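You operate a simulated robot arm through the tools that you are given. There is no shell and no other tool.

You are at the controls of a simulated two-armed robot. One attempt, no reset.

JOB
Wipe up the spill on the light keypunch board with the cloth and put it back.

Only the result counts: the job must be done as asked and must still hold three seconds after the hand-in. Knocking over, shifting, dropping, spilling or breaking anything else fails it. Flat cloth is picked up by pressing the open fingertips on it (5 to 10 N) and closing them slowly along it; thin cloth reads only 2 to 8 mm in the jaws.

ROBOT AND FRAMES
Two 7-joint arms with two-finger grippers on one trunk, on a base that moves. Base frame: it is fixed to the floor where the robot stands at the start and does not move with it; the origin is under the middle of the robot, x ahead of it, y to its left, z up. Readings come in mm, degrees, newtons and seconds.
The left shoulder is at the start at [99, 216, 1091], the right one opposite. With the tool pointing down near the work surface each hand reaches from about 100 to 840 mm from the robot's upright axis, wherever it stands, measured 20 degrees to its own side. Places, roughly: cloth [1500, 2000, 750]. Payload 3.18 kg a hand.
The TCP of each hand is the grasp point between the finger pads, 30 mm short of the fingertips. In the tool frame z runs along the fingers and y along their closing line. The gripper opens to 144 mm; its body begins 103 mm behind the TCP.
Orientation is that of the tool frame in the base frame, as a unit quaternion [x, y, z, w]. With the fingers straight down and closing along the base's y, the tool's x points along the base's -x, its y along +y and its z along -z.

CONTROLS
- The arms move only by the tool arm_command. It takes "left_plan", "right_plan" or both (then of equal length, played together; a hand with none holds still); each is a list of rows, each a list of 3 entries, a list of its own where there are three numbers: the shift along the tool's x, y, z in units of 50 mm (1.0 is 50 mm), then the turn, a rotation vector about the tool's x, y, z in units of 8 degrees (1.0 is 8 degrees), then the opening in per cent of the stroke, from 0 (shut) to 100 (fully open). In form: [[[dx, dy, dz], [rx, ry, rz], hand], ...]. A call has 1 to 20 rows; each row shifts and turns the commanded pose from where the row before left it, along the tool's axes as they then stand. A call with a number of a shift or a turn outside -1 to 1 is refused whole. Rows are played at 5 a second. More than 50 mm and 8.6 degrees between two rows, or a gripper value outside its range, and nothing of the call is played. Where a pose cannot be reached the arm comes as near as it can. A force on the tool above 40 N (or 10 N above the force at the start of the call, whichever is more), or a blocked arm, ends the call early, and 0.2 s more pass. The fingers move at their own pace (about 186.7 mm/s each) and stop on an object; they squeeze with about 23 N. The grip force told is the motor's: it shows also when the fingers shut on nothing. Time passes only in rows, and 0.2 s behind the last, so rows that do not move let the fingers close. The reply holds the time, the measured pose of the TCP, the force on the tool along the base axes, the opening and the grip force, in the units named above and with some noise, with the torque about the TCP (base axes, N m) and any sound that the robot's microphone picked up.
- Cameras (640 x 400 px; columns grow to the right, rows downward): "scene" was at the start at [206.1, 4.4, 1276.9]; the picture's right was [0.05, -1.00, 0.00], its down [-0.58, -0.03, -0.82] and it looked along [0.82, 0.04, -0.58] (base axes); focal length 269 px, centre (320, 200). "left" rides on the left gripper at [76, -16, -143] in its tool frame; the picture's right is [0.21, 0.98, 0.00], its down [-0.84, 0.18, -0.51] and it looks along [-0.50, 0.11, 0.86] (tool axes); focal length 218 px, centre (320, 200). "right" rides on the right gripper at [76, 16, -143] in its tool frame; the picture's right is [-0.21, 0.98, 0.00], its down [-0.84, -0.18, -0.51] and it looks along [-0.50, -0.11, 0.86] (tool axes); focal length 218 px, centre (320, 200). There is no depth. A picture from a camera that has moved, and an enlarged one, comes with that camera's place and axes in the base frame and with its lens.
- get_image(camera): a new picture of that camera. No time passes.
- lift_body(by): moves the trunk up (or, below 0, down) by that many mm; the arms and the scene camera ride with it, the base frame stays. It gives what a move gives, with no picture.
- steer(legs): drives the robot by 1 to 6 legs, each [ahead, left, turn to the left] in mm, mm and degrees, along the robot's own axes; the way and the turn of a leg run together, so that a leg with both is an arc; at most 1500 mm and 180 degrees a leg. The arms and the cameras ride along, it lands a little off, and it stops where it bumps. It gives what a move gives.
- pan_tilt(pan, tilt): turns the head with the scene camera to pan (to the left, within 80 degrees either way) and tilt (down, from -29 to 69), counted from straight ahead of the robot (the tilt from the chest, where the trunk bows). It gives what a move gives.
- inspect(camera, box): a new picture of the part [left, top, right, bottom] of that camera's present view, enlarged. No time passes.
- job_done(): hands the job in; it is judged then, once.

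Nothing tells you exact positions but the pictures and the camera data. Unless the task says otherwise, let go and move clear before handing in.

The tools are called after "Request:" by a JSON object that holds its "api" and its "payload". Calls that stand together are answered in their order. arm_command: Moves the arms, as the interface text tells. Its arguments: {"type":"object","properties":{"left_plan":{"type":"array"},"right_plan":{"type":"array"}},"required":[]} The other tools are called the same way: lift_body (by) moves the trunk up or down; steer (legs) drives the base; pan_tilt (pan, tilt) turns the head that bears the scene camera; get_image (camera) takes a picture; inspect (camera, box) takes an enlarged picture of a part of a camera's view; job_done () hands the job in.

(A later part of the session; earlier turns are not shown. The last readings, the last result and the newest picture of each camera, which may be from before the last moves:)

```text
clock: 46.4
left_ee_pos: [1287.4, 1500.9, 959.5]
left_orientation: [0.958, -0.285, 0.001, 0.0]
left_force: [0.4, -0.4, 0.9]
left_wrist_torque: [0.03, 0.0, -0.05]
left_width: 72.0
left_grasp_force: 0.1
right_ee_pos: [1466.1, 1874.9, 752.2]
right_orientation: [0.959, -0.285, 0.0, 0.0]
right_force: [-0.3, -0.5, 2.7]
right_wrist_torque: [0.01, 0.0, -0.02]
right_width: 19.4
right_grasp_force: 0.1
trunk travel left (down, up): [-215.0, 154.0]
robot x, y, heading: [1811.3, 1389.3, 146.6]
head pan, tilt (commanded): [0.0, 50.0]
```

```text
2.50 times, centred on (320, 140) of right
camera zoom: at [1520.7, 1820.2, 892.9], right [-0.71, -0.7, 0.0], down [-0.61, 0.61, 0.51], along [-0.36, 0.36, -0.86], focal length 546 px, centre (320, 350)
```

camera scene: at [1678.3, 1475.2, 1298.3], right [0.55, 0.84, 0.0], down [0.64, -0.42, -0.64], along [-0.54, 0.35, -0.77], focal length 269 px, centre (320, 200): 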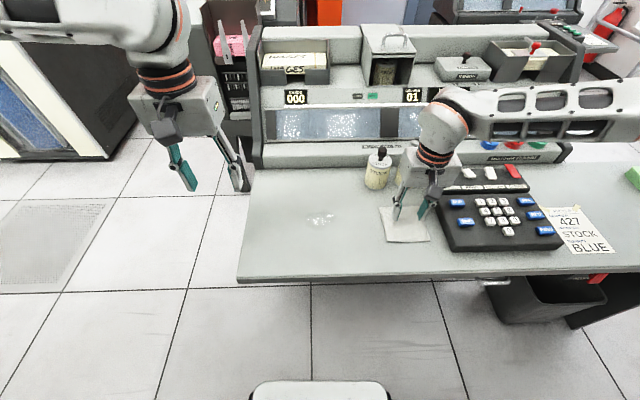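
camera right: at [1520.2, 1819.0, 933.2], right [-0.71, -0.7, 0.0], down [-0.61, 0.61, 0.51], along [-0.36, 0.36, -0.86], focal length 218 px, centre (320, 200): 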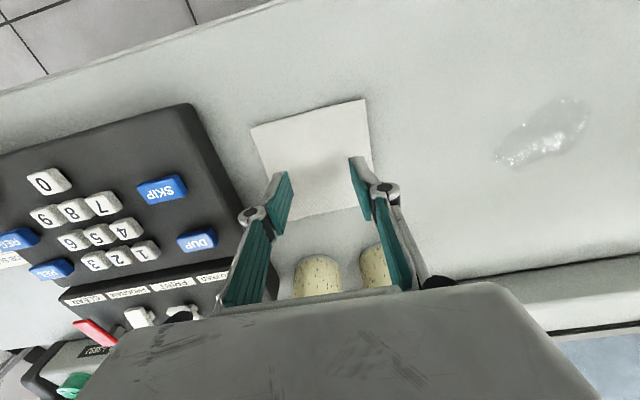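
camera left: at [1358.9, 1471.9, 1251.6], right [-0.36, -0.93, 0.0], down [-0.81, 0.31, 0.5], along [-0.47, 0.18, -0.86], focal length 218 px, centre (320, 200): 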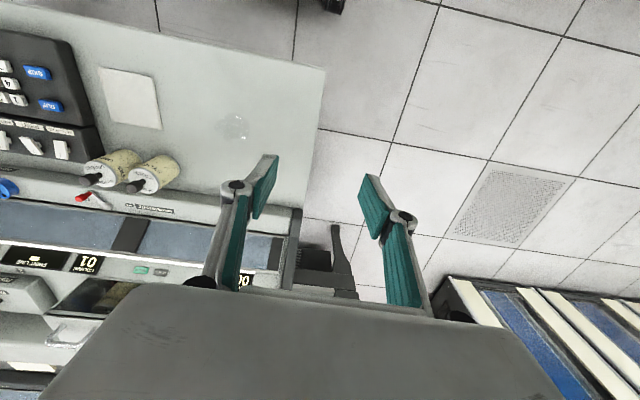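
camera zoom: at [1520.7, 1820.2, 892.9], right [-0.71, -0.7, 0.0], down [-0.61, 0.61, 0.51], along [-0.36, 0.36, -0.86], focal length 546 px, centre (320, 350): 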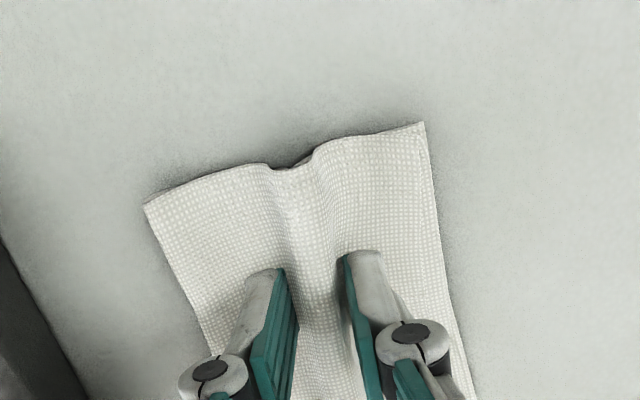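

The fold is still there, but the pressing force has fallen to about 3 N, so I'll press a little more while finishing the closing.

Request:
{"api": "arm_command", "payload": {"right_plan": [[[0, 0, 0.012], [0, 0, 0], 14], [[0, 0, 0], [0, 0, 0], 12], [[0, 0, 0], [0, 0, 0], 10], [[0, 0, 0], [0, 0, 0], 8]]}}

Request:
{"api": "inspect", "payload": {"camera": "right", "box": [220, 60, 420, 220]}}

```text
clock: 47.4
left_ee_pos: [1286.7, 1499.9, 957.7]
left_orientation: [0.958, -0.286, 0.002, 0.001]
left_force: [0.0, -0.3, -0.3]
left_wrist_torque: [0.01, -0.02, 0.02]
left_width: 72.0
left_grasp_force: 0.1
right_ee_pos: [1465.4, 1875.9, 751.6]
right_orientation: [0.958, -0.286, 0.0, 0.0]
right_force: [0.2, -1.2, 1.6]
right_wrist_torque: [0.0, -0.01, 0.02]
right_width: 11.3
right_grasp_force: 0.0
trunk travel left (down, up): [-215.0, 154.0]
robot x, y, heading: [1815.0, 1386.9, 146.7]
head pan, tilt (commanded): [0.0, 50.0]
```

```text
2.50 times, centred on (320, 140) of right
camera zoom: at [1520.5, 1820.2, 892.3], right [-0.71, -0.7, 0.0], down [-0.61, 0.61, 0.51], along [-0.36, 0.36, -0.86], focal length 546 px, centre (320, 350)
```

zoom: 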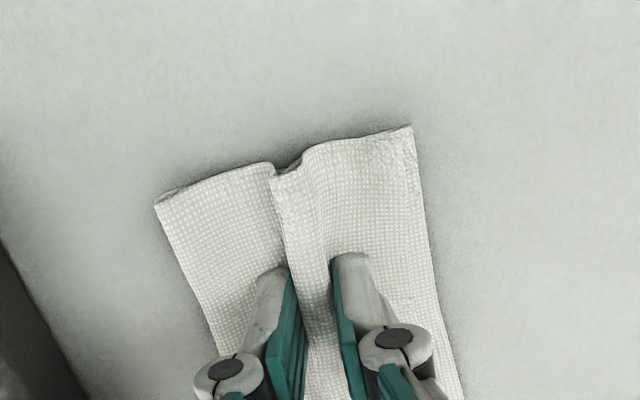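

The fold keeps rising between the pads. I'll finish closing and give it time to grip.

Request:
{"api": "arm_command", "payload": {"right_plan": [[[0, 0, 0.012], [0, 0, 0], 7], [[0, 0, 0], [0, 0, 0], 5], [[0, 0, 0], [0, 0, 0], 3], [[0, 0, 0], [0, 0, 0], 1], [[0, 0, 0], [0, 0, 0], 0], [[0, 0, 0], [0, 0, 0], 0], [[0, 0, 0], [0, 0, 0], 0]]}}

Request:
{"api": "inspect", "payload": {"camera": "right", "box": [220, 60, 420, 220]}}

```text
clock: 49.0
left_ee_pos: [1285.5, 1499.6, 957.8]
left_orientation: [0.958, -0.286, 0.001, 0.0]
left_force: [-0.2, 1.3, 0.5]
left_wrist_torque: [0.0, 0.01, -0.02]
left_width: 71.8
left_grasp_force: 0.1
right_ee_pos: [1464.6, 1874.5, 749.5]
right_orientation: [0.958, -0.285, -0.001, 0.0]
right_force: [-0.5, 0.2, 2.8]
right_wrist_torque: [0.0, -0.01, 0.01]
right_width: 7.5
right_grasp_force: 23.3
trunk travel left (down, up): [-215.0, 154.0]
robot x, y, heading: [1814.9, 1387.3, 146.6]
head pan, tilt (commanded): [0.0, 50.0]
```

```text
2.50 times, centred on (320, 140) of right
camera zoom: at [1520.5, 1820.3, 891.9], right [-0.71, -0.7, 0.0], down [-0.61, 0.61, 0.51], along [-0.36, 0.36, -0.86], focal length 546 px, centre (320, 350)
```

zoom: 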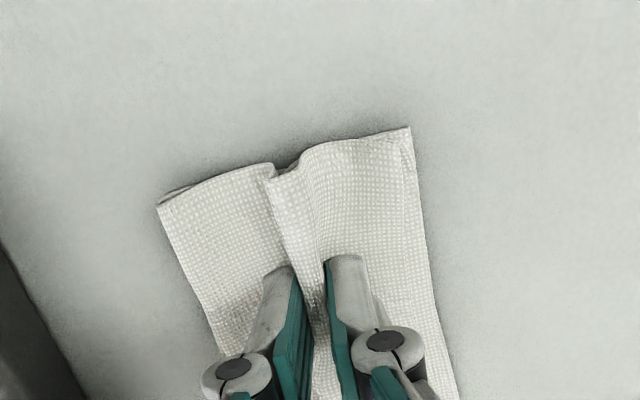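

The jaws read 7.5 mm with 23 N of grip, so the cloth is held. I'll lift it and check it comes along.

Request:
{"api": "arm_command", "payload": {"right_plan": [[[0, 0, -0.2], [0, 0, 0], 0], [[0, 0, -0.4], [0, 0, 0], 0], [[0, 0, -0.5], [0, 0, 0], 0], [[0, 0, -0.5], [0, 0, 0], 0], [[0, 0, 0], [0, 0, 0], 0]]}}

Request:
{"api": "get_image", "payload": {"camera": "right"}}

Request:
{"api": "inspect", "payload": {"camera": "scene", "box": [280, 150, 480, 275]}}

```text
clock: 50.2
left_ee_pos: [1286.2, 1501.2, 959.0]
left_orientation: [0.958, -0.286, 0.002, 0.001]
left_force: [-0.2, 0.1, -0.5]
left_wrist_torque: [-0.01, -0.03, 0.01]
left_width: 72.1
left_grasp_force: 0.0
right_ee_pos: [1465.1, 1875.4, 830.8]
right_orientation: [0.959, -0.285, 0.001, 0.0]
right_force: [0.5, 0.1, -0.5]
right_wrist_torque: [-0.03, -0.01, 0.01]
right_width: 7.3
right_grasp_force: 22.3
trunk travel left (down, up): [-215.0, 154.0]
robot x, y, heading: [1814.6, 1385.4, 146.5]
head pan, tilt (commanded): [0.0, 50.0]
```

```text
taken
camera right: at [1520.1, 1820.6, 972.5], right [-0.71, -0.7, 0.0], down [-0.61, 0.61, 0.51], along [-0.36, 0.36, -0.86], focal length 218 px, centre (320, 200)
```

right: 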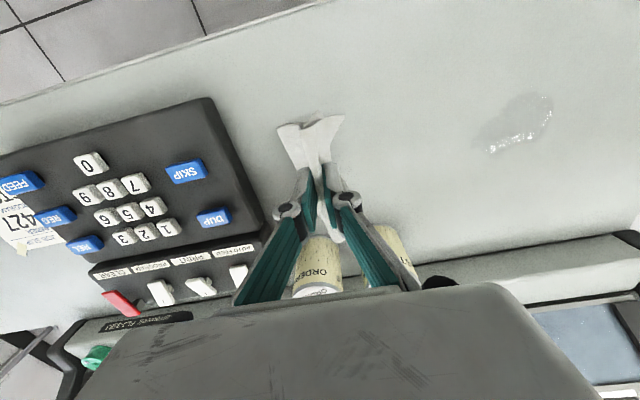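

```text
3.20 times, centred on (380, 212) of scene
camera zoom: at [1677.9, 1475.6, 1298.1], right [0.55, 0.84, 0.0], down [0.64, -0.42, -0.64], along [-0.54, 0.35, -0.77], focal length 860 px, centre (128, 160)
```

zoom: 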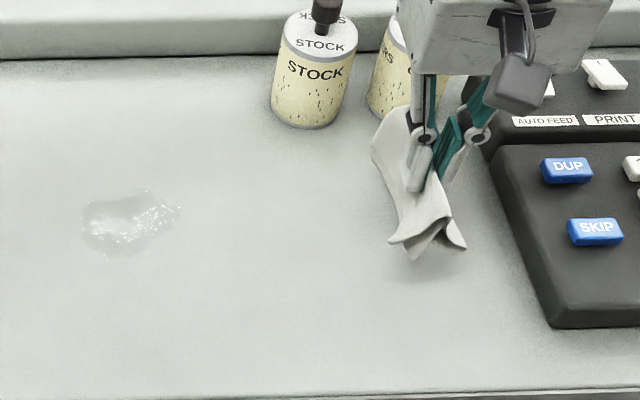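

The cloth is held as a sling and hangs free, with the fingers well gripped. Before wiping, I'll move the left hand out of the way to the left, and carry the cloth to just right of the spill at a safe height.

Request:
{"api": "arm_command", "payload": {"left_plan": [[[0.5, 0.8, -0.3], [0, 0, 0], 50], [[0.5, 0.8, -0.3], [0, 0, 0], 50], [[0.5, 0.8, -0.3], [0, 0, 0], 50], [[0.5, 0.8, 0], [0, 0, 0], 50], [[0, 0.5, 0], [0, 0, 0], 50], [[0, 0, 0], [0, 0, 0], 50]], "right_plan": [[[0, 0, 0], [0, 0, 0], 0], [[0, 0, 0], [0, 0, 0], 0], [[0, 0, 0], [0, 0, 0], 0], [[0, 0.6, 0], [0, 0, 0], 0], [[-0.1, 0.6, 0], [0, 0, 0], 0], [[-0.1, 0.6, 0], [0, 0, 0], 0]]}}

Request:
{"api": "get_image", "payload": {"camera": "scene"}}

```text
clock: 51.6
left_ee_pos: [1268.9, 1290.3, 1004.2]
left_orientation: [0.958, -0.285, 0.002, 0.0]
left_force: [0.2, -0.3, -0.5]
left_wrist_torque: [-0.02, 0.01, -0.02]
left_width: 72.1
left_grasp_force: 0.1
right_ee_pos: [1406.9, 1803.7, 829.5]
right_orientation: [0.958, -0.286, 0.0, -0.001]
right_force: [-0.3, -0.9, 1.0]
right_wrist_torque: [-0.02, -0.04, -0.01]
right_width: 7.3
right_grasp_force: 23.1
trunk travel left (down, up): [-215.0, 154.0]
robot x, y, heading: [1812.5, 1387.9, 147.1]
head pan, tilt (commanded): [0.0, 50.0]
```

```text
taken
camera scene: at [1677.7, 1474.8, 1298.2], right [0.55, 0.84, 0.0], down [0.64, -0.42, -0.64], along [-0.54, 0.35, -0.77], focal length 269 px, centre (320, 200)
```

scene: 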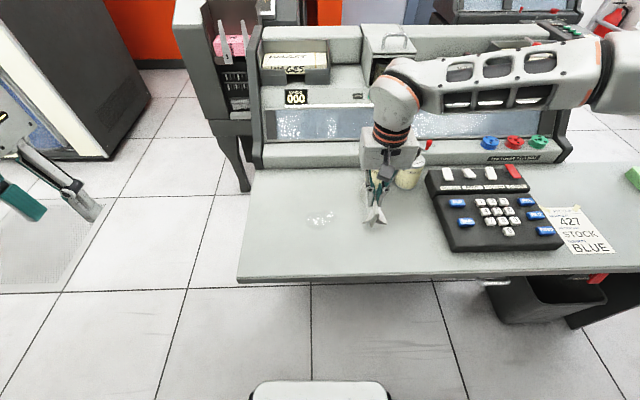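

Request:
{"api": "arm_command", "payload": {"right_plan": [[[-0.09, 0.48, 0], [0, 0, 0], 0], [[-0.09, 0.48, 0], [0, 0, 0], 0], [[0, 0, 0.5], [0, 0, 0], 0], [[0, 0, 0.5], [0, 0, 0], 0], [[0, 0, 0.3], [0, 0, 0], 0], [[0, 0, 0.1], [0, 0, 0], 0], [[0, 0, 0], [0, 0, 0], 0]]}}

Request:
{"api": "get_image", "payload": {"camera": "right"}}

Request:
{"api": "inspect", "payload": {"camera": "scene", "box": [260, 150, 460, 275]}}

```text
clock: 53.2
left_ee_pos: [1268.5, 1291.3, 1004.2]
left_orientation: [0.958, -0.286, 0.002, 0.001]
left_force: [-0.8, -0.5, 1.3]
left_wrist_torque: [0.01, -0.01, -0.03]
left_width: 72.0
left_grasp_force: 0.0
right_ee_pos: [1374.4, 1769.8, 760.4]
right_orientation: [0.958, -0.286, 0.0, 0.001]
right_force: [-0.1, -1.0, -0.1]
right_wrist_torque: [0.0, 0.02, -0.01]
right_width: 7.3
right_grasp_force: 23.3
trunk travel left (down, up): [-215.0, 154.0]
robot x, y, heading: [1812.8, 1389.7, 146.7]
head pan, tilt (commanded): [0.0, 50.0]
```

```text
taken
camera right: at [1429.6, 1714.9, 901.9], right [-0.71, -0.7, 0.0], down [-0.61, 0.61, 0.51], along [-0.36, 0.36, -0.86], focal length 218 px, centre (320, 200)
```

right: 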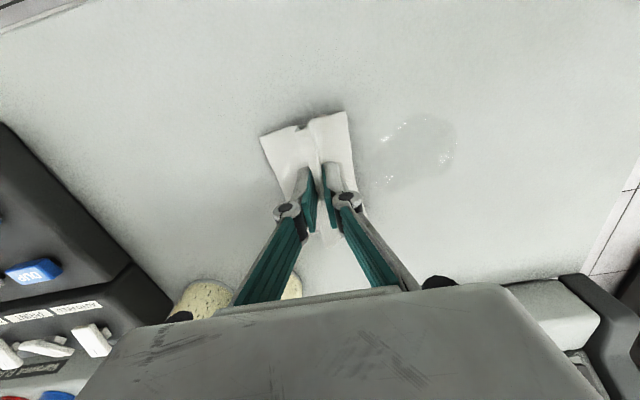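

```text
3.20 times, centred on (360, 212) of scene
camera zoom: at [1678.1, 1475.4, 1298.2], right [0.55, 0.84, 0.0], down [0.64, -0.42, -0.64], along [-0.54, 0.35, -0.77], focal length 860 px, centre (192, 160)
```

zoom: 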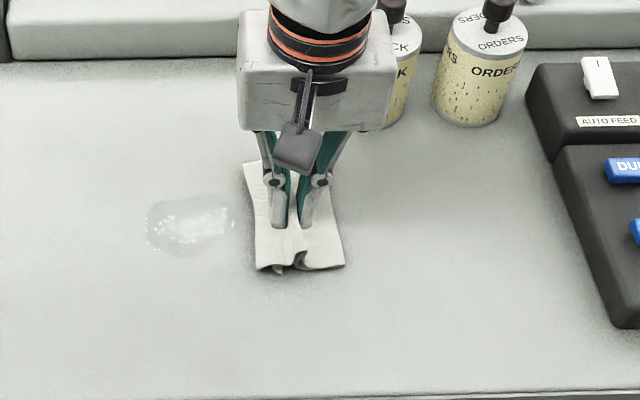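

The cloth is spread flat under the fingertips, just right of the spill. Now I'll press down gently until there is light contact.

Request:
{"api": "arm_command", "payload": {"right_plan": [[[0, 0, 0.08], [0, 0, 0], 0], [[0, 0, 0.06], [0, 0, 0], 0], [[0, 0, 0.02], [0, 0, 0], 0], [[0, 0, 0.02], [0, 0, 0], 0], [[0, 0, 0], [0, 0, 0], 0]]}}

```text
clock: 54.4
left_ee_pos: [1268.8, 1291.6, 1003.7]
left_orientation: [0.958, -0.286, 0.002, 0.0]
left_force: [0.6, -0.1, -0.4]
left_wrist_torque: [0.05, -0.02, 0.02]
left_width: 72.0
left_grasp_force: 0.0
right_ee_pos: [1372.2, 1768.7, 752.8]
right_orientation: [0.958, -0.286, 0.0, 0.001]
right_force: [-1.2, 0.7, 5.1]
right_wrist_torque: [-0.05, 0.08, -0.03]
right_width: 6.4
right_grasp_force: 23.0
trunk travel left (down, up): [-215.0, 154.0]
robot x, y, heading: [1811.6, 1391.3, 146.8]
head pan, tilt (commanded): [0.0, 50.0]
```

Contact at 5 N. First wiping pass goes left across the middle of the spill.

Request:
{"api": "arm_command", "payload": {"right_plan": [[[0, 0.3, 0.005], [0, 0, 0], 0], [[0, 0.3, 0.005], [0, 0, 0], 0], [[0, 0.3, 0], [0, 0, 0], 0], [[0, 0.3, 0], [0, 0, 0], 0], [[0, 0.3, 0], [0, 0, 0], 0], [[0, 0.3, 0], [0, 0, 0], 0], [[0, 0.3, 0], [0, 0, 0], 0], [[0, 0.3, 0], [0, 0, 0], 0], [[0, 0.3, 0], [0, 0, 0], 0], [[0, 0.3, 0], [0, 0, 0], 0], [[0, 0, 0], [0, 0, 0], 0]]}}

Request:
{"api": "get_image", "payload": {"camera": "right"}}

Request:
{"api": "inspect", "payload": {"camera": "scene", "box": [240, 150, 440, 275]}}

```text
clock: 56.8
left_ee_pos: [1268.7, 1291.6, 1004.2]
left_orientation: [0.958, -0.285, 0.002, 0.001]
left_force: [-0.1, -0.4, -0.1]
left_wrist_torque: [0.0, -0.01, 0.02]
left_width: 72.4
left_grasp_force: 0.0
right_ee_pos: [1291.2, 1643.7, 751.5]
right_orientation: [0.959, -0.285, 0.0, -0.001]
right_force: [1.0, 1.6, 6.6]
right_wrist_torque: [-0.02, -0.01, 0.01]
right_width: 6.4
right_grasp_force: 23.3
trunk travel left (down, up): [-215.0, 154.0]
robot x, y, heading: [1812.1, 1388.1, 146.9]
head pan, tilt (commanded): [0.0, 50.0]
```

```text
taken
camera right: at [1347.1, 1589.1, 893.3], right [-0.71, -0.7, 0.0], down [-0.61, 0.61, 0.51], along [-0.36, 0.36, -0.86], focal length 218 px, centre (320, 200)
```

right: 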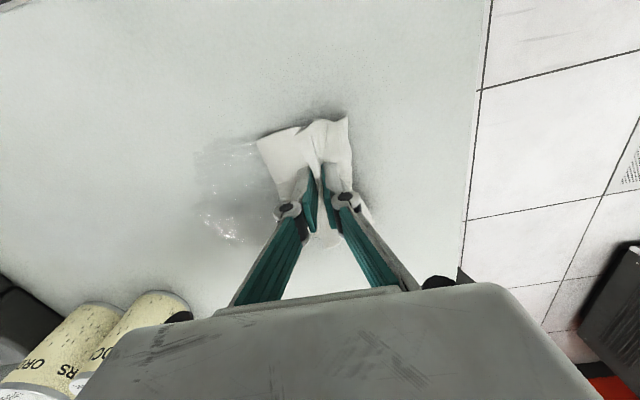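

```text
3.20 times, centred on (340, 212) of scene
camera zoom: at [1678.6, 1475.4, 1298.2], right [0.55, 0.84, 0.0], down [0.64, -0.42, -0.64], along [-0.54, 0.35, -0.77], focal length 860 px, centre (256, 160)
```

zoom: 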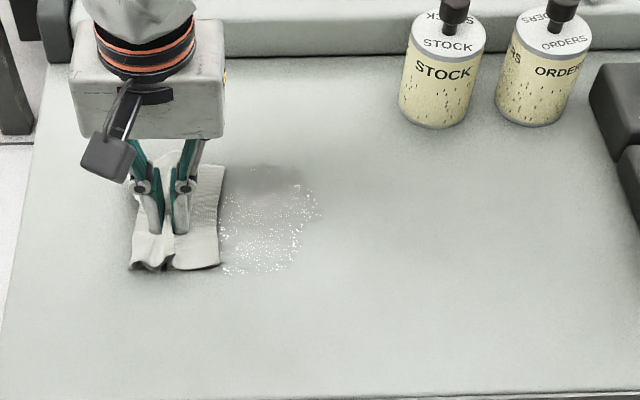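

Request:
{"api": "inspect", "payload": {"camera": "scene", "box": [270, 190, 370, 252]}}

Request:
{"api": "inspect", "payload": {"camera": "right", "box": [170, 80, 390, 260]}}

```text
6.40 times, centred on (320, 221) of scene
camera zoom: at [1678.6, 1475.4, 1298.2], right [0.55, 0.84, 0.0], down [0.64, -0.42, -0.64], along [-0.54, 0.35, -0.77], focal length 1720 px, centre (320, 66)
```

zoom: 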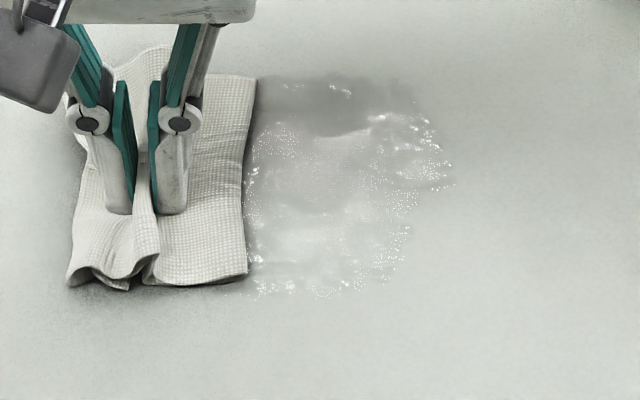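

```text
2.22 times, centred on (280, 170) of right
camera zoom: at [1347.1, 1589.1, 893.3], right [-0.71, -0.7, 0.0], down [-0.61, 0.61, 0.51], along [-0.36, 0.36, -0.86], focal length 485 px, centre (409, 267)
```

zoom: 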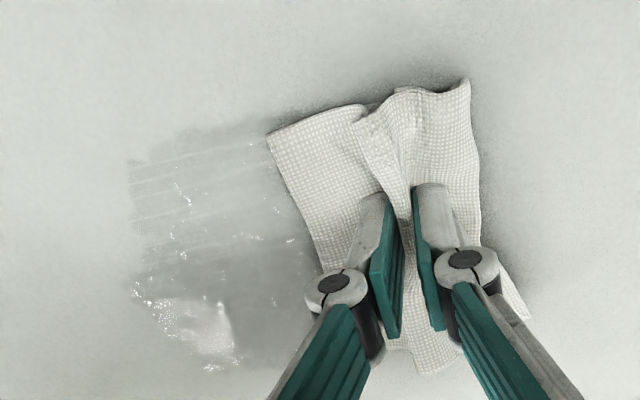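

The first pass picked some up and smeared the rest into a thin film the width of the cloth. I'll press slightly harder and keep wiping back and forth over the same band.

Request:
{"api": "arm_command", "payload": {"right_plan": [[[0, -0.3, 0.01], [0, 0, 0], 0], [[0, -0.3, 0], [0, 0, 0], 0], [[0, -0.3, 0], [0, 0, 0], 0], [[0, -0.3, 0], [0, 0, 0], 0], [[0, -0.3, 0], [0, 0, 0], 0], [[0, -0.3, 0], [0, 0, 0], 0], [[0, -0.3, 0], [0, 0, 0], 0], [[0, -0.3, 0], [0, 0, 0], 0], [[0, -0.3, 0], [0, 0, 0], 0], [[0, -0.3, 0], [0, 0, 0], 0], [[0, 0, 0], [0, 0, 0], 0]]}}

Request:
{"api": "inspect", "payload": {"camera": "scene", "box": [250, 180, 400, 270]}}

Request:
{"api": "get_image", "payload": {"camera": "right"}}

```text
clock: 59.2
left_ee_pos: [1268.6, 1291.7, 1003.4]
left_orientation: [0.958, -0.286, 0.002, 0.0]
left_force: [0.2, 0.4, -0.5]
left_wrist_torque: [-0.03, -0.02, 0.01]
left_width: 71.8
left_grasp_force: 0.0
right_ee_pos: [1374.0, 1769.5, 750.9]
right_orientation: [0.959, -0.284, 0.0, 0.0]
right_force: [-1.3, -1.6, 3.7]
right_wrist_torque: [-0.06, 0.03, 0.0]
right_width: 6.1
right_grasp_force: 23.7
trunk travel left (down, up): [-215.0, 154.0]
robot x, y, heading: [1813.9, 1386.2, 146.6]
head pan, tilt (commanded): [0.0, 50.0]
```

```text
4.27 times, centred on (325, 225) of scene
camera zoom: at [1678.2, 1475.0, 1298.2], right [0.55, 0.84, 0.0], down [0.64, -0.42, -0.64], along [-0.54, 0.35, -0.77], focal length 1147 px, centre (299, 93)
```

zoom: 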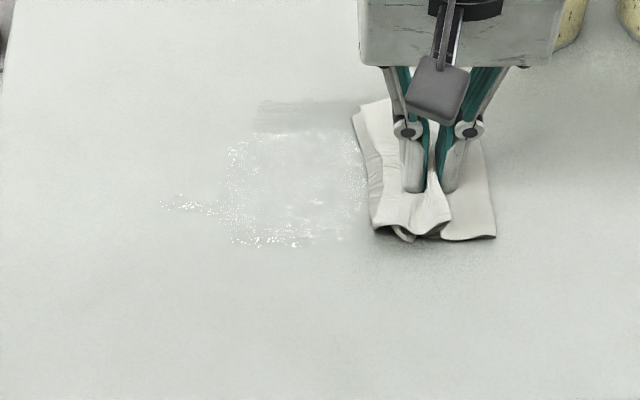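

```text
taken
camera right: at [1429.1, 1715.0, 892.4], right [-0.71, -0.71, 0.0], down [-0.61, 0.61, 0.51], along [-0.36, 0.36, -0.86], focal length 218 px, centre (320, 200)
```

right: 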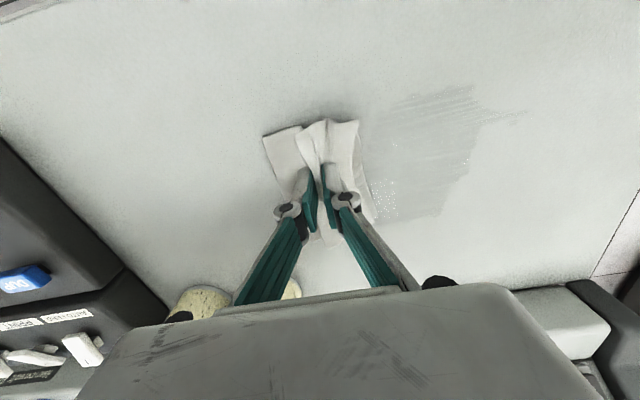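

The film is thinning. I'll do a left pass shifted slightly away from me, then a right pass shifted slightly towards me, to cover the far and near fringes.

Request:
{"api": "arm_command", "payload": {"right_plan": [[[-0.4, 0, 0], [0, 0, 0], 0], [[0, 0.33, 0.005], [0, 0, 0], 0], [[0, 0.33, 0.005], [0, 0, 0], 0], [[0, 0.33, 0], [0, 0, 0], 0], [[0, 0.33, 0], [0, 0, 0], 0], [[0, 0.33, 0], [0, 0, 0], 0], [[0, 0.33, 0], [0, 0, 0], 0], [[0, 0.33, 0], [0, 0, 0], 0], [[0, 0.33, 0], [0, 0, 0], 0], [[0, 0.33, 0], [0, 0, 0], 0], [[0, 0.33, 0], [0, 0, 0], 0], [[0, 0, 0], [0, 0, 0], 0]]}}

Request:
{"api": "inspect", "payload": {"camera": "scene", "box": [250, 180, 400, 270]}}

Request:
{"api": "inspect", "payload": {"camera": "right", "box": [150, 60, 470, 260]}}

```text
clock: 61.8
left_ee_pos: [1269.2, 1291.6, 1003.4]
left_orientation: [0.958, -0.286, 0.0, 0.0]
left_force: [0.1, -0.7, 0.0]
left_wrist_torque: [0.02, -0.02, -0.02]
left_width: 72.2
left_grasp_force: 0.1
right_ee_pos: [1266.4, 1642.3, 749.6]
right_orientation: [0.958, -0.286, -0.002, 0.0]
right_force: [1.9, 2.2, 9.2]
right_wrist_torque: [0.02, 0.01, -0.01]
right_width: 6.1
right_grasp_force: 23.0
trunk travel left (down, up): [-215.0, 154.0]
robot x, y, heading: [1813.7, 1390.8, 146.8]
head pan, tilt (commanded): [0.0, 50.0]
```

```text
4.27 times, centred on (325, 225) of scene
camera zoom: at [1678.9, 1475.3, 1298.3], right [0.55, 0.84, 0.0], down [0.64, -0.42, -0.64], along [-0.54, 0.35, -0.77], focal length 1147 px, centre (299, 93)
```

zoom: 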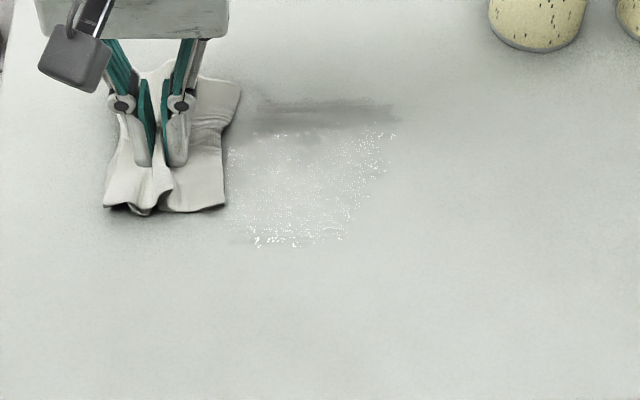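

```text
2.00 times, centred on (310, 160) of right
camera zoom: at [1322.2, 1587.7, 891.9], right [-0.71, -0.7, 0.0], down [-0.61, 0.61, 0.51], along [-0.36, 0.36, -0.86], focal length 436 px, centre (340, 280)
```

zoom: 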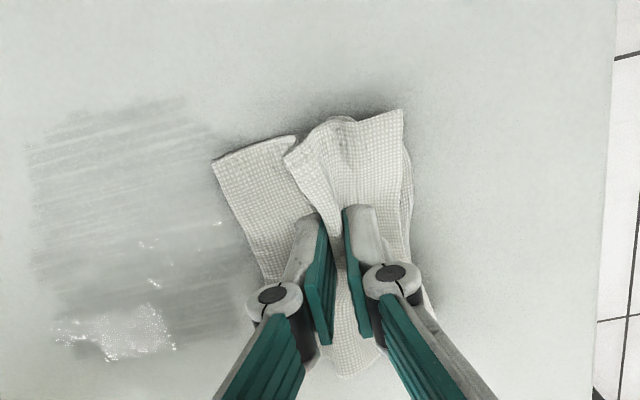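

The centre under the fingertips is getting clean, but the fringes only get light pressure from the cloth's outer parts. I'll sweep the fingertips themselves over the far strip, staying well clear of the cans.

Request:
{"api": "arm_command", "payload": {"right_plan": [[[-0.68, 0, 0], [0, 0, 0], 0], [[0, -0.32, 0], [0, 0, 0], 0], [[0, -0.32, 0], [0, 0, 0], 0], [[0, -0.32, 0], [0, 0, 0], 0], [[0, -0.32, 0], [0, 0, 0], 0], [[0, -0.32, 0], [0, 0, 0], 0], [[0, -0.32, 0], [0, 0, 0], 0], [[0, -0.32, 0], [0, 0, 0], 0], [[0, -0.32, 0], [0, 0, 0], 0], [[0, -0.32, 0], [0, 0, 0], 0], [[0.4, 0, 0], [0, 0, 0], 0], [[0, 0.32, 0], [0, 0, 0], 0], [[0, 0.32, 0], [0, 0, 0], 0], [[0, 0.32, 0], [0, 0, 0], 0], [[0, 0.32, 0], [0, 0, 0], 0], [[0, 0.32, 0], [0, 0, 0], 0], [[0, 0.32, 0], [0, 0, 0], 0], [[0, 0.32, 0], [0, 0, 0], 0], [[0, 0.32, 0], [0, 0, 0], 0], [[0, 0.32, 0], [0, 0, 0], 0]]}}

Request:
{"api": "inspect", "payload": {"camera": "scene", "box": [250, 180, 400, 270]}}

Request:
{"api": "inspect", "payload": {"camera": "right", "box": [150, 60, 470, 260]}}

```text
clock: 66.0
left_ee_pos: [1269.3, 1292.0, 1003.1]
left_orientation: [0.959, -0.285, 0.002, 0.001]
left_force: [-0.2, 0.0, -0.6]
left_wrist_torque: [-0.01, 0.0, 0.05]
left_width: 71.9
left_grasp_force: 0.1
right_ee_pos: [1254.5, 1650.1, 751.2]
right_orientation: [0.958, -0.286, 0.0, -0.001]
right_force: [1.4, 2.2, 7.0]
right_wrist_torque: [0.03, 0.03, 0.04]
right_width: 6.3
right_grasp_force: 23.1
trunk travel left (down, up): [-215.0, 154.0]
robot x, y, heading: [1815.0, 1386.3, 146.7]
head pan, tilt (commanded): [0.0, 50.0]
```

```text
4.27 times, centred on (325, 225) of scene
camera zoom: at [1678.6, 1474.9, 1298.3], right [0.55, 0.84, 0.0], down [0.64, -0.42, -0.64], along [-0.54, 0.35, -0.77], focal length 1147 px, centre (299, 93)
```

zoom: 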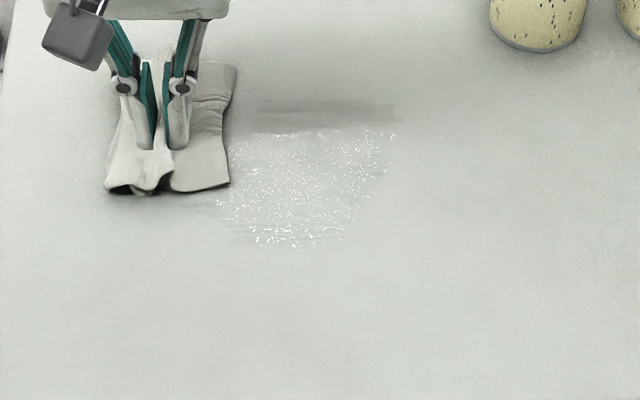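

```text
2.00 times, centred on (310, 160) of right
camera zoom: at [1310.3, 1594.6, 892.0], right [-0.71, -0.7, 0.0], down [-0.61, 0.61, 0.51], along [-0.36, 0.36, -0.86], focal length 436 px, centre (340, 280)
```

zoom: 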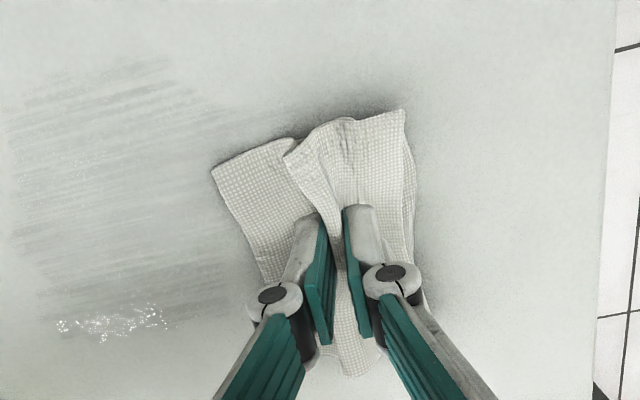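

Good progress; only thin streaks remain. I'll continue sweeping further lines: one on the far edge, then one in the middle.

Request:
{"api": "arm_command", "payload": {"right_plan": [[[-0.64, 0, 0], [0, 0, 0], 0], [[0, -0.32, 0], [0, 0, 0], 0], [[0, -0.32, 0], [0, 0, 0], 0], [[0, -0.32, 0], [0, 0, 0], 0], [[0, -0.32, 0], [0, 0, 0], 0], [[0, -0.32, 0], [0, 0, 0], 0], [[0, -0.32, 0], [0, 0, 0], 0], [[0, -0.32, 0], [0, 0, 0], 0], [[0, -0.32, 0], [0, 0, 0], 0], [[0, -0.32, 0], [0, 0, 0], 0], [[0.5, 0, 0], [0, 0, 0], 0], [[0.4, 0.32, 0], [0, 0, 0], 0], [[0, 0.32, 0], [0, 0, 0], 0], [[0, 0.32, 0], [0, 0, 0], 0], [[0, 0.32, 0], [0, 0, 0], 0], [[0, 0.32, 0], [0, 0, 0], 0], [[0, 0.32, 0], [0, 0, 0], 0], [[0, 0.32, 0], [0, 0, 0], 0], [[0, 0.32, 0], [0, 0, 0], 0], [[0, 0.32, 0], [0, 0, 0], 0]]}}

Request:
{"api": "arm_command", "payload": {"right_plan": [[[0.4, 0, 0], [0, 0, 0], 0], [[0, -0.32, 0], [0, 0, 0], 0], [[0, -0.32, 0], [0, 0, 0], 0], [[0, -0.32, 0], [0, 0, 0], 0], [[0, -0.32, 0], [0, 0, 0], 0], [[0, -0.32, 0], [0, 0, 0], 0], [[0, -0.32, 0], [0, 0, 0], 0], [[0, -0.32, 0], [0, 0, 0], 0], [[0, -0.32, 0], [0, 0, 0], 0], [[0, -0.32, 0], [0, 0, 0], 0], [[0.4, 0, 0], [0, 0, 0], 0], [[0, 0.32, 0], [0, 0, 0], 0], [[0, 0.32, 0], [0, 0, 0], 0], [[0, 0.32, 0], [0, 0, 0], 0], [[0, 0.32, 0], [0, 0, 0], 0], [[0, 0.32, 0], [0, 0, 0], 0], [[0, 0.32, 0], [0, 0, 0], 0], [[0, 0.32, 0], [0, 0, 0], 0], [[0, 0.32, 0], [0, 0, 0], 0], [[0, 0.32, 0], [0, 0, 0], 0]]}}

Request:
{"api": "inspect", "payload": {"camera": "scene", "box": [250, 180, 400, 270]}}

Request:
{"api": "inspect", "payload": {"camera": "right", "box": [150, 60, 470, 260]}}

```text
clock: 70.2
left_ee_pos: [1270.1, 1290.8, 1003.7]
left_orientation: [0.958, -0.285, 0.001, 0.0]
left_force: [0.0, 0.1, 0.5]
left_wrist_torque: [0.02, 0.02, 0.0]
left_width: 72.0
left_grasp_force: 0.1
right_ee_pos: [1266.0, 1641.6, 750.4]
right_orientation: [0.959, -0.285, 0.0, 0.0]
right_force: [1.9, 1.9, 7.5]
right_wrist_torque: [0.05, -0.03, 0.0]
right_width: 6.3
right_grasp_force: 22.5
trunk travel left (down, up): [-215.0, 154.0]
robot x, y, heading: [1811.2, 1388.5, 146.8]
head pan, tilt (commanded): [0.0, 50.0]
```

```text
clock: 74.4
left_ee_pos: [1268.1, 1291.1, 1004.3]
left_orientation: [0.958, -0.286, 0.001, 0.0]
left_force: [1.1, -1.0, -0.1]
left_wrist_torque: [0.01, 0.02, -0.01]
left_width: 72.2
left_grasp_force: 0.0
right_ee_pos: [1299.8, 1620.7, 750.1]
right_orientation: [0.959, -0.285, 0.0, 0.001]
right_force: [1.4, 3.6, 10.3]
right_wrist_torque: [0.02, 0.0, -0.02]
right_width: 6.0
right_grasp_force: 22.8
trunk travel left (down, up): [-215.0, 154.0]
robot x, y, heading: [1815.6, 1387.4, 146.7]
head pan, tilt (commanded): [0.0, 50.0]
```

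```text
4.27 times, centred on (325, 225) of scene
camera zoom: at [1678.7, 1475.0, 1298.3], right [0.55, 0.84, 0.0], down [0.64, -0.42, -0.64], along [-0.54, 0.35, -0.77], focal length 1147 px, centre (299, 93)
```

zoom: 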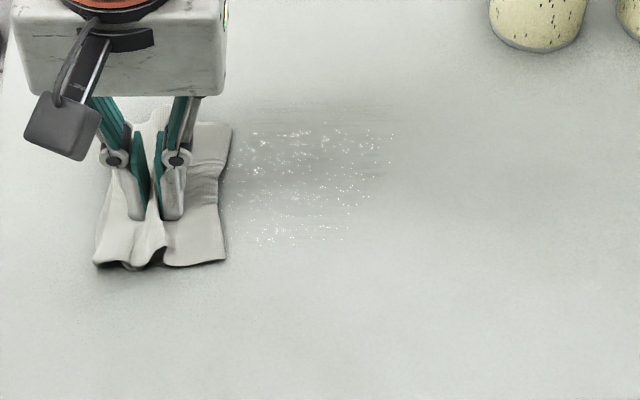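

```text
2.00 times, centred on (310, 160) of right
camera zoom: at [1355.0, 1565.4, 891.9], right [-0.71, -0.71, 0.0], down [-0.61, 0.61, 0.51], along [-0.36, 0.36, -0.86], focal length 436 px, centre (340, 280)
```

zoom: 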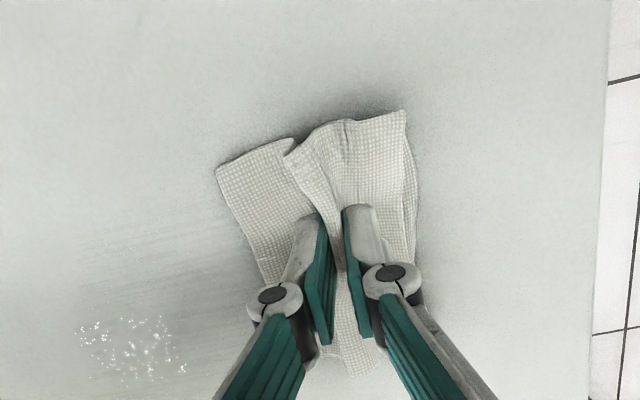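

Almost clean now, with faint dots left. I'll do another set of passes at in-between offsets.

Request:
{"api": "arm_command", "payload": {"right_plan": [[[-0.2, 0, 0], [0, 0, 0], 0], [[0, -0.32, 0], [0, 0, 0], 0], [[0, -0.32, 0], [0, 0, 0], 0], [[0, -0.32, 0], [0, 0, 0], 0], [[0, -0.32, 0], [0, 0, 0], 0], [[0, -0.32, 0], [0, 0, 0], 0], [[0, -0.32, 0], [0, 0, 0], 0], [[0, -0.32, 0], [0, 0, 0], 0], [[0, -0.32, 0], [0, 0, 0], 0], [[0, -0.32, 0], [0, 0, 0], 0], [[-0.35, 0, 0], [0, 0, 0], 0], [[0, 0.32, 0], [0, 0, 0], 0], [[0, 0.32, 0], [0, 0, 0], 0], [[0, 0.32, 0], [0, 0, 0], 0], [[0, 0.32, 0], [0, 0, 0], 0], [[0, 0.32, 0], [0, 0, 0], 0], [[0, 0.32, 0], [0, 0, 0], 0], [[0, 0.32, 0], [0, 0, 0], 0], [[0, 0.32, 0], [0, 0, 0], 0], [[0, 0.32, 0], [0, 0, 0], 0]]}}

Request:
{"api": "arm_command", "payload": {"right_plan": [[[-0.35, 0, 0], [0, 0, 0], 0], [[0, -0.32, 0], [0, 0, 0], 0], [[0, -0.32, 0], [0, 0, 0], 0], [[0, -0.32, 0], [0, 0, 0], 0], [[0, -0.32, 0], [0, 0, 0], 0], [[0, -0.32, 0], [0, 0, 0], 0], [[0, -0.32, 0], [0, 0, 0], 0], [[0, -0.32, 0], [0, 0, 0], 0], [[0, -0.32, 0], [0, 0, 0], 0], [[0, -0.32, 0], [0, 0, 0], 0], [[-0.35, 0, 0], [0, 0, 0], 0], [[0, 0.32, 0], [0, 0, 0], 0], [[0, 0.32, 0], [0, 0, 0], 0], [[0, 0.32, 0], [0, 0, 0], 0], [[0, 0.32, 0], [0, 0, 0], 0], [[0, 0.32, 0], [0, 0, 0], 0], [[0, 0.32, 0], [0, 0, 0], 0], [[0, 0.32, 0], [0, 0, 0], 0], [[0, 0.32, 0], [0, 0, 0], 0], [[0, 0.32, 0], [0, 0, 0], 0]]}}

Request:
{"api": "inspect", "payload": {"camera": "scene", "box": [250, 180, 400, 270]}}

Request:
{"api": "inspect", "payload": {"camera": "right", "box": [150, 60, 470, 260]}}

```text
clock: 78.6
left_ee_pos: [1269.6, 1291.0, 1003.4]
left_orientation: [0.958, -0.286, 0.001, 0.0]
left_force: [1.0, -0.3, -0.5]
left_wrist_torque: [0.01, 0.01, -0.04]
left_width: 72.3
left_grasp_force: 0.2
right_ee_pos: [1275.3, 1636.3, 750.2]
right_orientation: [0.958, -0.286, -0.001, 0.0]
right_force: [1.7, 3.2, 13.2]
right_wrist_torque: [-0.02, -0.03, 0.0]
right_width: 6.2
right_grasp_force: 23.3
trunk travel left (down, up): [-215.0, 154.0]
robot x, y, heading: [1817.2, 1388.6, 147.0]
head pan, tilt (commanded): [0.0, 50.0]
```

```text
clock: 82.8
left_ee_pos: [1269.4, 1290.8, 1003.5]
left_orientation: [0.958, -0.286, 0.002, 0.0]
left_force: [-0.5, 0.1, 0.7]
left_wrist_torque: [0.03, 0.01, -0.02]
left_width: 72.1
left_grasp_force: 0.1
right_ee_pos: [1248.3, 1655.9, 749.9]
right_orientation: [0.959, -0.285, 0.0, 0.0]
right_force: [0.6, 1.3, 4.1]
right_wrist_torque: [-0.01, -0.04, 0.0]
right_width: 6.2
right_grasp_force: 22.7
trunk travel left (down, up): [-215.0, 154.0]
robot x, y, heading: [1812.9, 1385.2, 146.9]
head pan, tilt (commanded): [0.0, 50.0]
```

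```text
4.27 times, centred on (325, 225) of scene
camera zoom: at [1678.2, 1474.9, 1298.2], right [0.55, 0.84, 0.0], down [0.64, -0.42, -0.64], along [-0.54, 0.35, -0.77], focal length 1147 px, centre (299, 93)
```

zoom: 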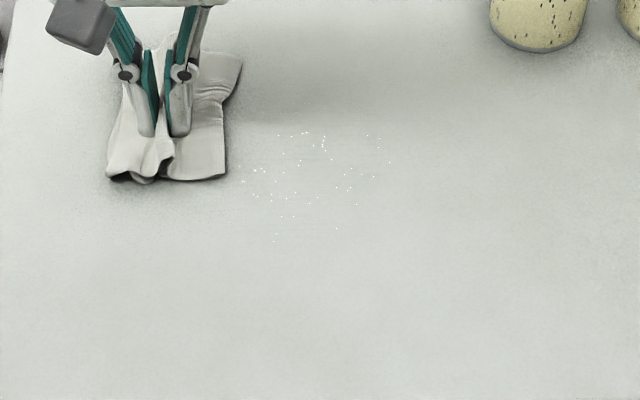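

```text
2.00 times, centred on (310, 160) of right
camera zoom: at [1302.3, 1600.2, 892.2], right [-0.71, -0.7, 0.0], down [-0.61, 0.61, 0.51], along [-0.36, 0.36, -0.86], focal length 436 px, centre (340, 280)
```

zoom: 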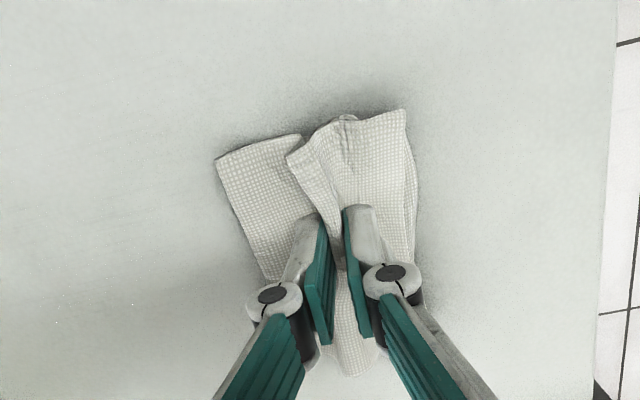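

Only a few specks remain. One more full set of passes over the area should finish it.

Request:
{"api": "arm_command", "payload": {"right_plan": [[[0.2, 0, 0.008], [0, 0, 0], 0], [[0, -0.32, 0], [0, 0, 0], 0], [[0, -0.32, 0], [0, 0, 0], 0], [[0, -0.32, 0], [0, 0, 0], 0], [[0, -0.32, 0], [0, 0, 0], 0], [[0, -0.32, 0], [0, 0, 0], 0], [[0, -0.32, 0], [0, 0, 0], 0], [[0, -0.32, 0], [0, 0, 0], 0], [[0, -0.32, 0], [0, 0, 0], 0], [[0, -0.32, 0], [0, 0, 0], 0], [[0.35, 0, 0], [0, 0, 0], 0], [[0, 0.32, 0], [0, 0, 0], 0], [[0, 0.32, 0], [0, 0, 0], 0], [[0, 0.32, 0], [0, 0, 0], 0], [[0, 0.32, 0], [0, 0, 0], 0], [[0, 0.32, 0], [0, 0, 0], 0], [[0, 0.32, 0], [0, 0, 0], 0], [[0, 0.32, 0], [0, 0, 0], 0], [[0, 0.32, 0], [0, 0, 0], 0], [[0, 0.32, 0], [0, 0, 0], 0]]}}

Request:
{"api": "arm_command", "payload": {"right_plan": [[[0.35, 0, -0.004], [0, 0, 0], 0], [[0, -0.32, 0], [0, 0, 0], 0], [[0, -0.32, 0], [0, 0, 0], 0], [[0, -0.32, 0], [0, 0, 0], 0], [[0, -0.32, 0], [0, 0, 0], 0], [[0, -0.32, 0], [0, 0, 0], 0], [[0, -0.32, 0], [0, 0, 0], 0], [[0, -0.32, 0], [0, 0, 0], 0], [[0, -0.32, 0], [0, 0, 0], 0], [[0, -0.32, 0], [0, 0, 0], 0], [[0.35, 0, 0], [0, 0, 0], 0], [[0, 0.32, 0], [0, 0, 0], 0], [[0, 0.32, 0], [0, 0, 0], 0], [[0, 0.32, 0], [0, 0, 0], 0], [[0, 0.32, 0], [0, 0, 0], 0], [[0, 0.32, 0], [0, 0, 0], 0], [[0, 0.32, 0], [0, 0, 0], 0], [[0, 0.32, 0], [0, 0, 0], 0], [[0, 0.32, 0], [0, 0, 0], 0], [[0, 0.32, 0], [0, 0, 0], 0]]}}

Request:
{"api": "inspect", "payload": {"camera": "scene", "box": [250, 180, 400, 270]}}

Request:
{"api": "inspect", "payload": {"camera": "right", "box": [150, 60, 470, 260]}}

```text
clock: 87.0
left_ee_pos: [1269.9, 1290.1, 1003.8]
left_orientation: [0.958, -0.287, 0.001, -0.001]
left_force: [-0.5, -0.2, 0.7]
left_wrist_torque: [0.05, 0.02, 0.0]
left_width: 72.1
left_grasp_force: 0.1
right_ee_pos: [1269.9, 1640.8, 749.8]
right_orientation: [0.958, -0.286, -0.001, 0.001]
right_force: [3.4, 3.5, 15.7]
right_wrist_torque: [0.03, -0.04, 0.03]
right_width: 6.0
right_grasp_force: 23.2
trunk travel left (down, up): [-215.0, 154.0]
robot x, y, heading: [1812.0, 1389.7, 146.8]
head pan, tilt (commanded): [0.0, 50.0]
```

```text
clock: 91.2
left_ee_pos: [1269.6, 1291.3, 1004.6]
left_orientation: [0.959, -0.285, 0.002, 0.0]
left_force: [-0.2, -0.5, -0.5]
left_wrist_torque: [0.03, -0.04, 0.01]
left_width: 72.1
left_grasp_force: 0.1
right_ee_pos: [1300.1, 1620.6, 748.9]
right_orientation: [0.959, -0.284, 0.0, 0.001]
right_force: [1.4, 2.3, 9.6]
right_wrist_torque: [0.01, -0.05, 0.0]
right_width: 6.2
right_grasp_force: 23.5
trunk travel left (down, up): [-215.0, 154.0]
robot x, y, heading: [1814.3, 1385.5, 146.6]
head pan, tilt (commanded): [0.0, 50.0]
```

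```text
4.27 times, centred on (325, 225) of scene
camera zoom: at [1678.7, 1475.0, 1298.3], right [0.55, 0.84, 0.0], down [0.64, -0.42, -0.64], along [-0.54, 0.35, -0.77], focal length 1147 px, centre (299, 93)
```

zoom: 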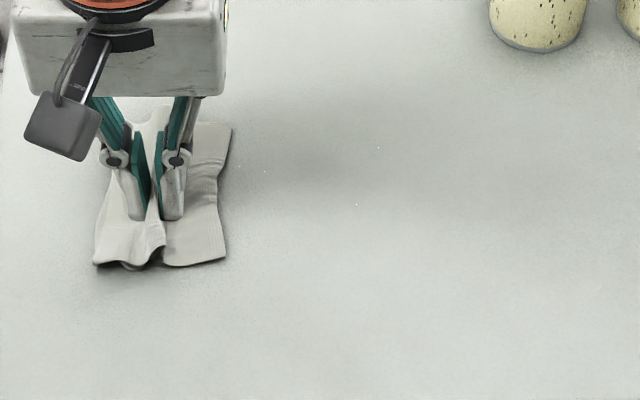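

```text
2.00 times, centred on (310, 160) of right
camera zoom: at [1355.1, 1565.4, 891.9], right [-0.71, -0.71, 0.0], down [-0.61, 0.61, 0.51], along [-0.36, 0.36, -0.86], focal length 436 px, centre (340, 280)
```

zoom: 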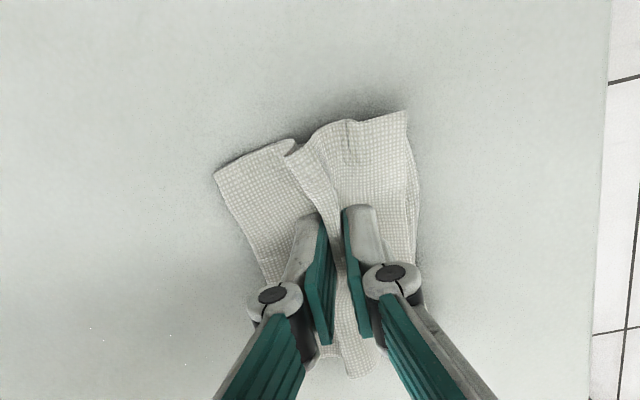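

Nearly spotless: three or four specks left. A final set of passes, ending on the right side, and then I'll lift to check.

Request:
{"api": "arm_command", "payload": {"right_plan": [[[-0.3, 0, 0], [0, 0, 0], 0], [[0, -0.36, 0], [0, 0, 0], 0], [[0, -0.36, 0], [0, 0, 0], 0], [[0, -0.36, 0], [0, 0, 0], 0], [[0, -0.36, 0], [0, 0, 0], 0], [[0, -0.36, 0], [0, 0, 0], 0], [[0, -0.36, 0], [0, 0, 0], 0], [[0, -0.36, 0], [0, 0, 0], 0], [[0, -0.36, 0], [0, 0, 0], 0], [[-0.4, 0, 0], [0, 0, 0], 0], [[0, 0.36, 0], [0, 0, 0], 0], [[0, 0.36, 0], [0, 0, 0], 0], [[0, 0.36, 0], [0, 0, 0], 0], [[0, 0.36, 0], [0, 0, 0], 0], [[0, 0.36, 0], [0, 0, 0], 0], [[0, 0.36, 0], [0, 0, 0], 0], [[0, 0.36, 0], [0, 0, 0], 0], [[0, 0.36, 0], [0, 0, 0], 0]]}}

Request:
{"api": "arm_command", "payload": {"right_plan": [[[-0.3, 0, 0], [0, 0, 0], 0], [[0, -0.36, 0], [0, 0, 0], 0], [[0, -0.36, 0], [0, 0, 0], 0], [[0, -0.36, 0], [0, 0, 0], 0], [[0, -0.36, 0], [0, 0, 0], 0], [[0, -0.36, 0], [0, 0, 0], 0], [[0, -0.36, 0], [0, 0, 0], 0], [[0, -0.36, 0], [0, 0, 0], 0], [[0, -0.36, 0], [0, 0, 0], 0], [[0.3, 0, 0], [0, 0, 0], 0], [[0.3, 0, 0], [0, 0, 0], 0], [[0, 0, 0], [0, 0, 0], 0]]}}

Request:
{"api": "inspect", "payload": {"camera": "scene", "box": [230, 180, 380, 270]}}

Request:
{"api": "inspect", "payload": {"camera": "right", "box": [200, 40, 600, 290]}}

```text
clock: 95.0
left_ee_pos: [1269.3, 1291.1, 1003.5]
left_orientation: [0.959, -0.285, 0.001, 0.0]
left_force: [0.9, 0.1, 0.4]
left_wrist_torque: [-0.03, -0.01, -0.01]
left_width: 72.2
left_grasp_force: 0.0
right_ee_pos: [1270.3, 1641.2, 749.7]
right_orientation: [0.958, -0.286, 0.001, 0.001]
right_force: [2.0, 1.8, 10.6]
right_wrist_torque: [0.01, -0.03, 0.01]
right_width: 6.4
right_grasp_force: 23.3
trunk travel left (down, up): [-215.0, 154.0]
robot x, y, heading: [1814.4, 1385.0, 146.8]
head pan, tilt (commanded): [0.0, 50.0]
```

```text
clock: 97.6
left_ee_pos: [1269.0, 1291.1, 1004.0]
left_orientation: [0.958, -0.285, 0.001, 0.0]
left_force: [-0.3, -0.5, 0.3]
left_wrist_torque: [-0.01, -0.02, -0.01]
left_width: 72.1
left_grasp_force: 0.1
right_ee_pos: [1361.1, 1753.3, 751.3]
right_orientation: [0.958, -0.285, -0.001, 0.0]
right_force: [-2.7, 2.4, 11.1]
right_wrist_torque: [-0.03, 0.13, -0.05]
right_width: 6.0
right_grasp_force: 23.1
trunk travel left (down, up): [-215.0, 154.0]
robot x, y, heading: [1813.0, 1388.8, 146.9]
head pan, tilt (commanded): [0.0, 50.0]
```

```text
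4.27 times, centred on (305, 225) of scene
camera zoom: at [1678.6, 1475.0, 1298.4], right [0.55, 0.84, 0.0], down [0.64, -0.42, -0.64], along [-0.54, 0.35, -0.77], focal length 1147 px, centre (384, 93)
```

zoom: 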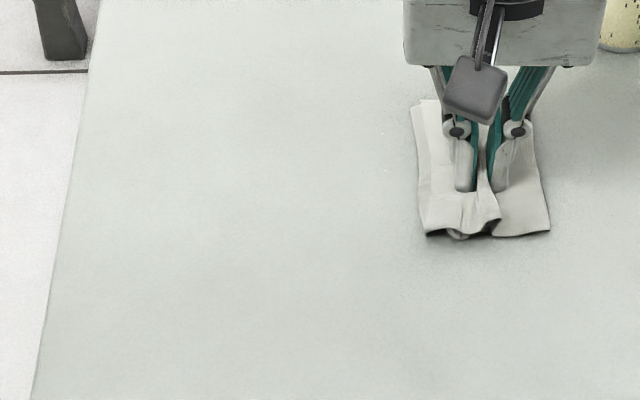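

```text
1.60 times, centred on (400, 165) of right
camera zoom: at [1417.0, 1698.0, 891.7], right [-0.71, -0.7, 0.0], down [-0.61, 0.61, 0.51], along [-0.36, 0.36, -0.86], focal length 349 px, centre (192, 256)
```

zoom: 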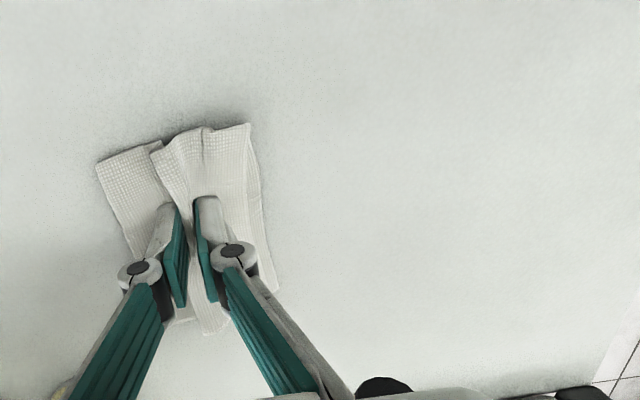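

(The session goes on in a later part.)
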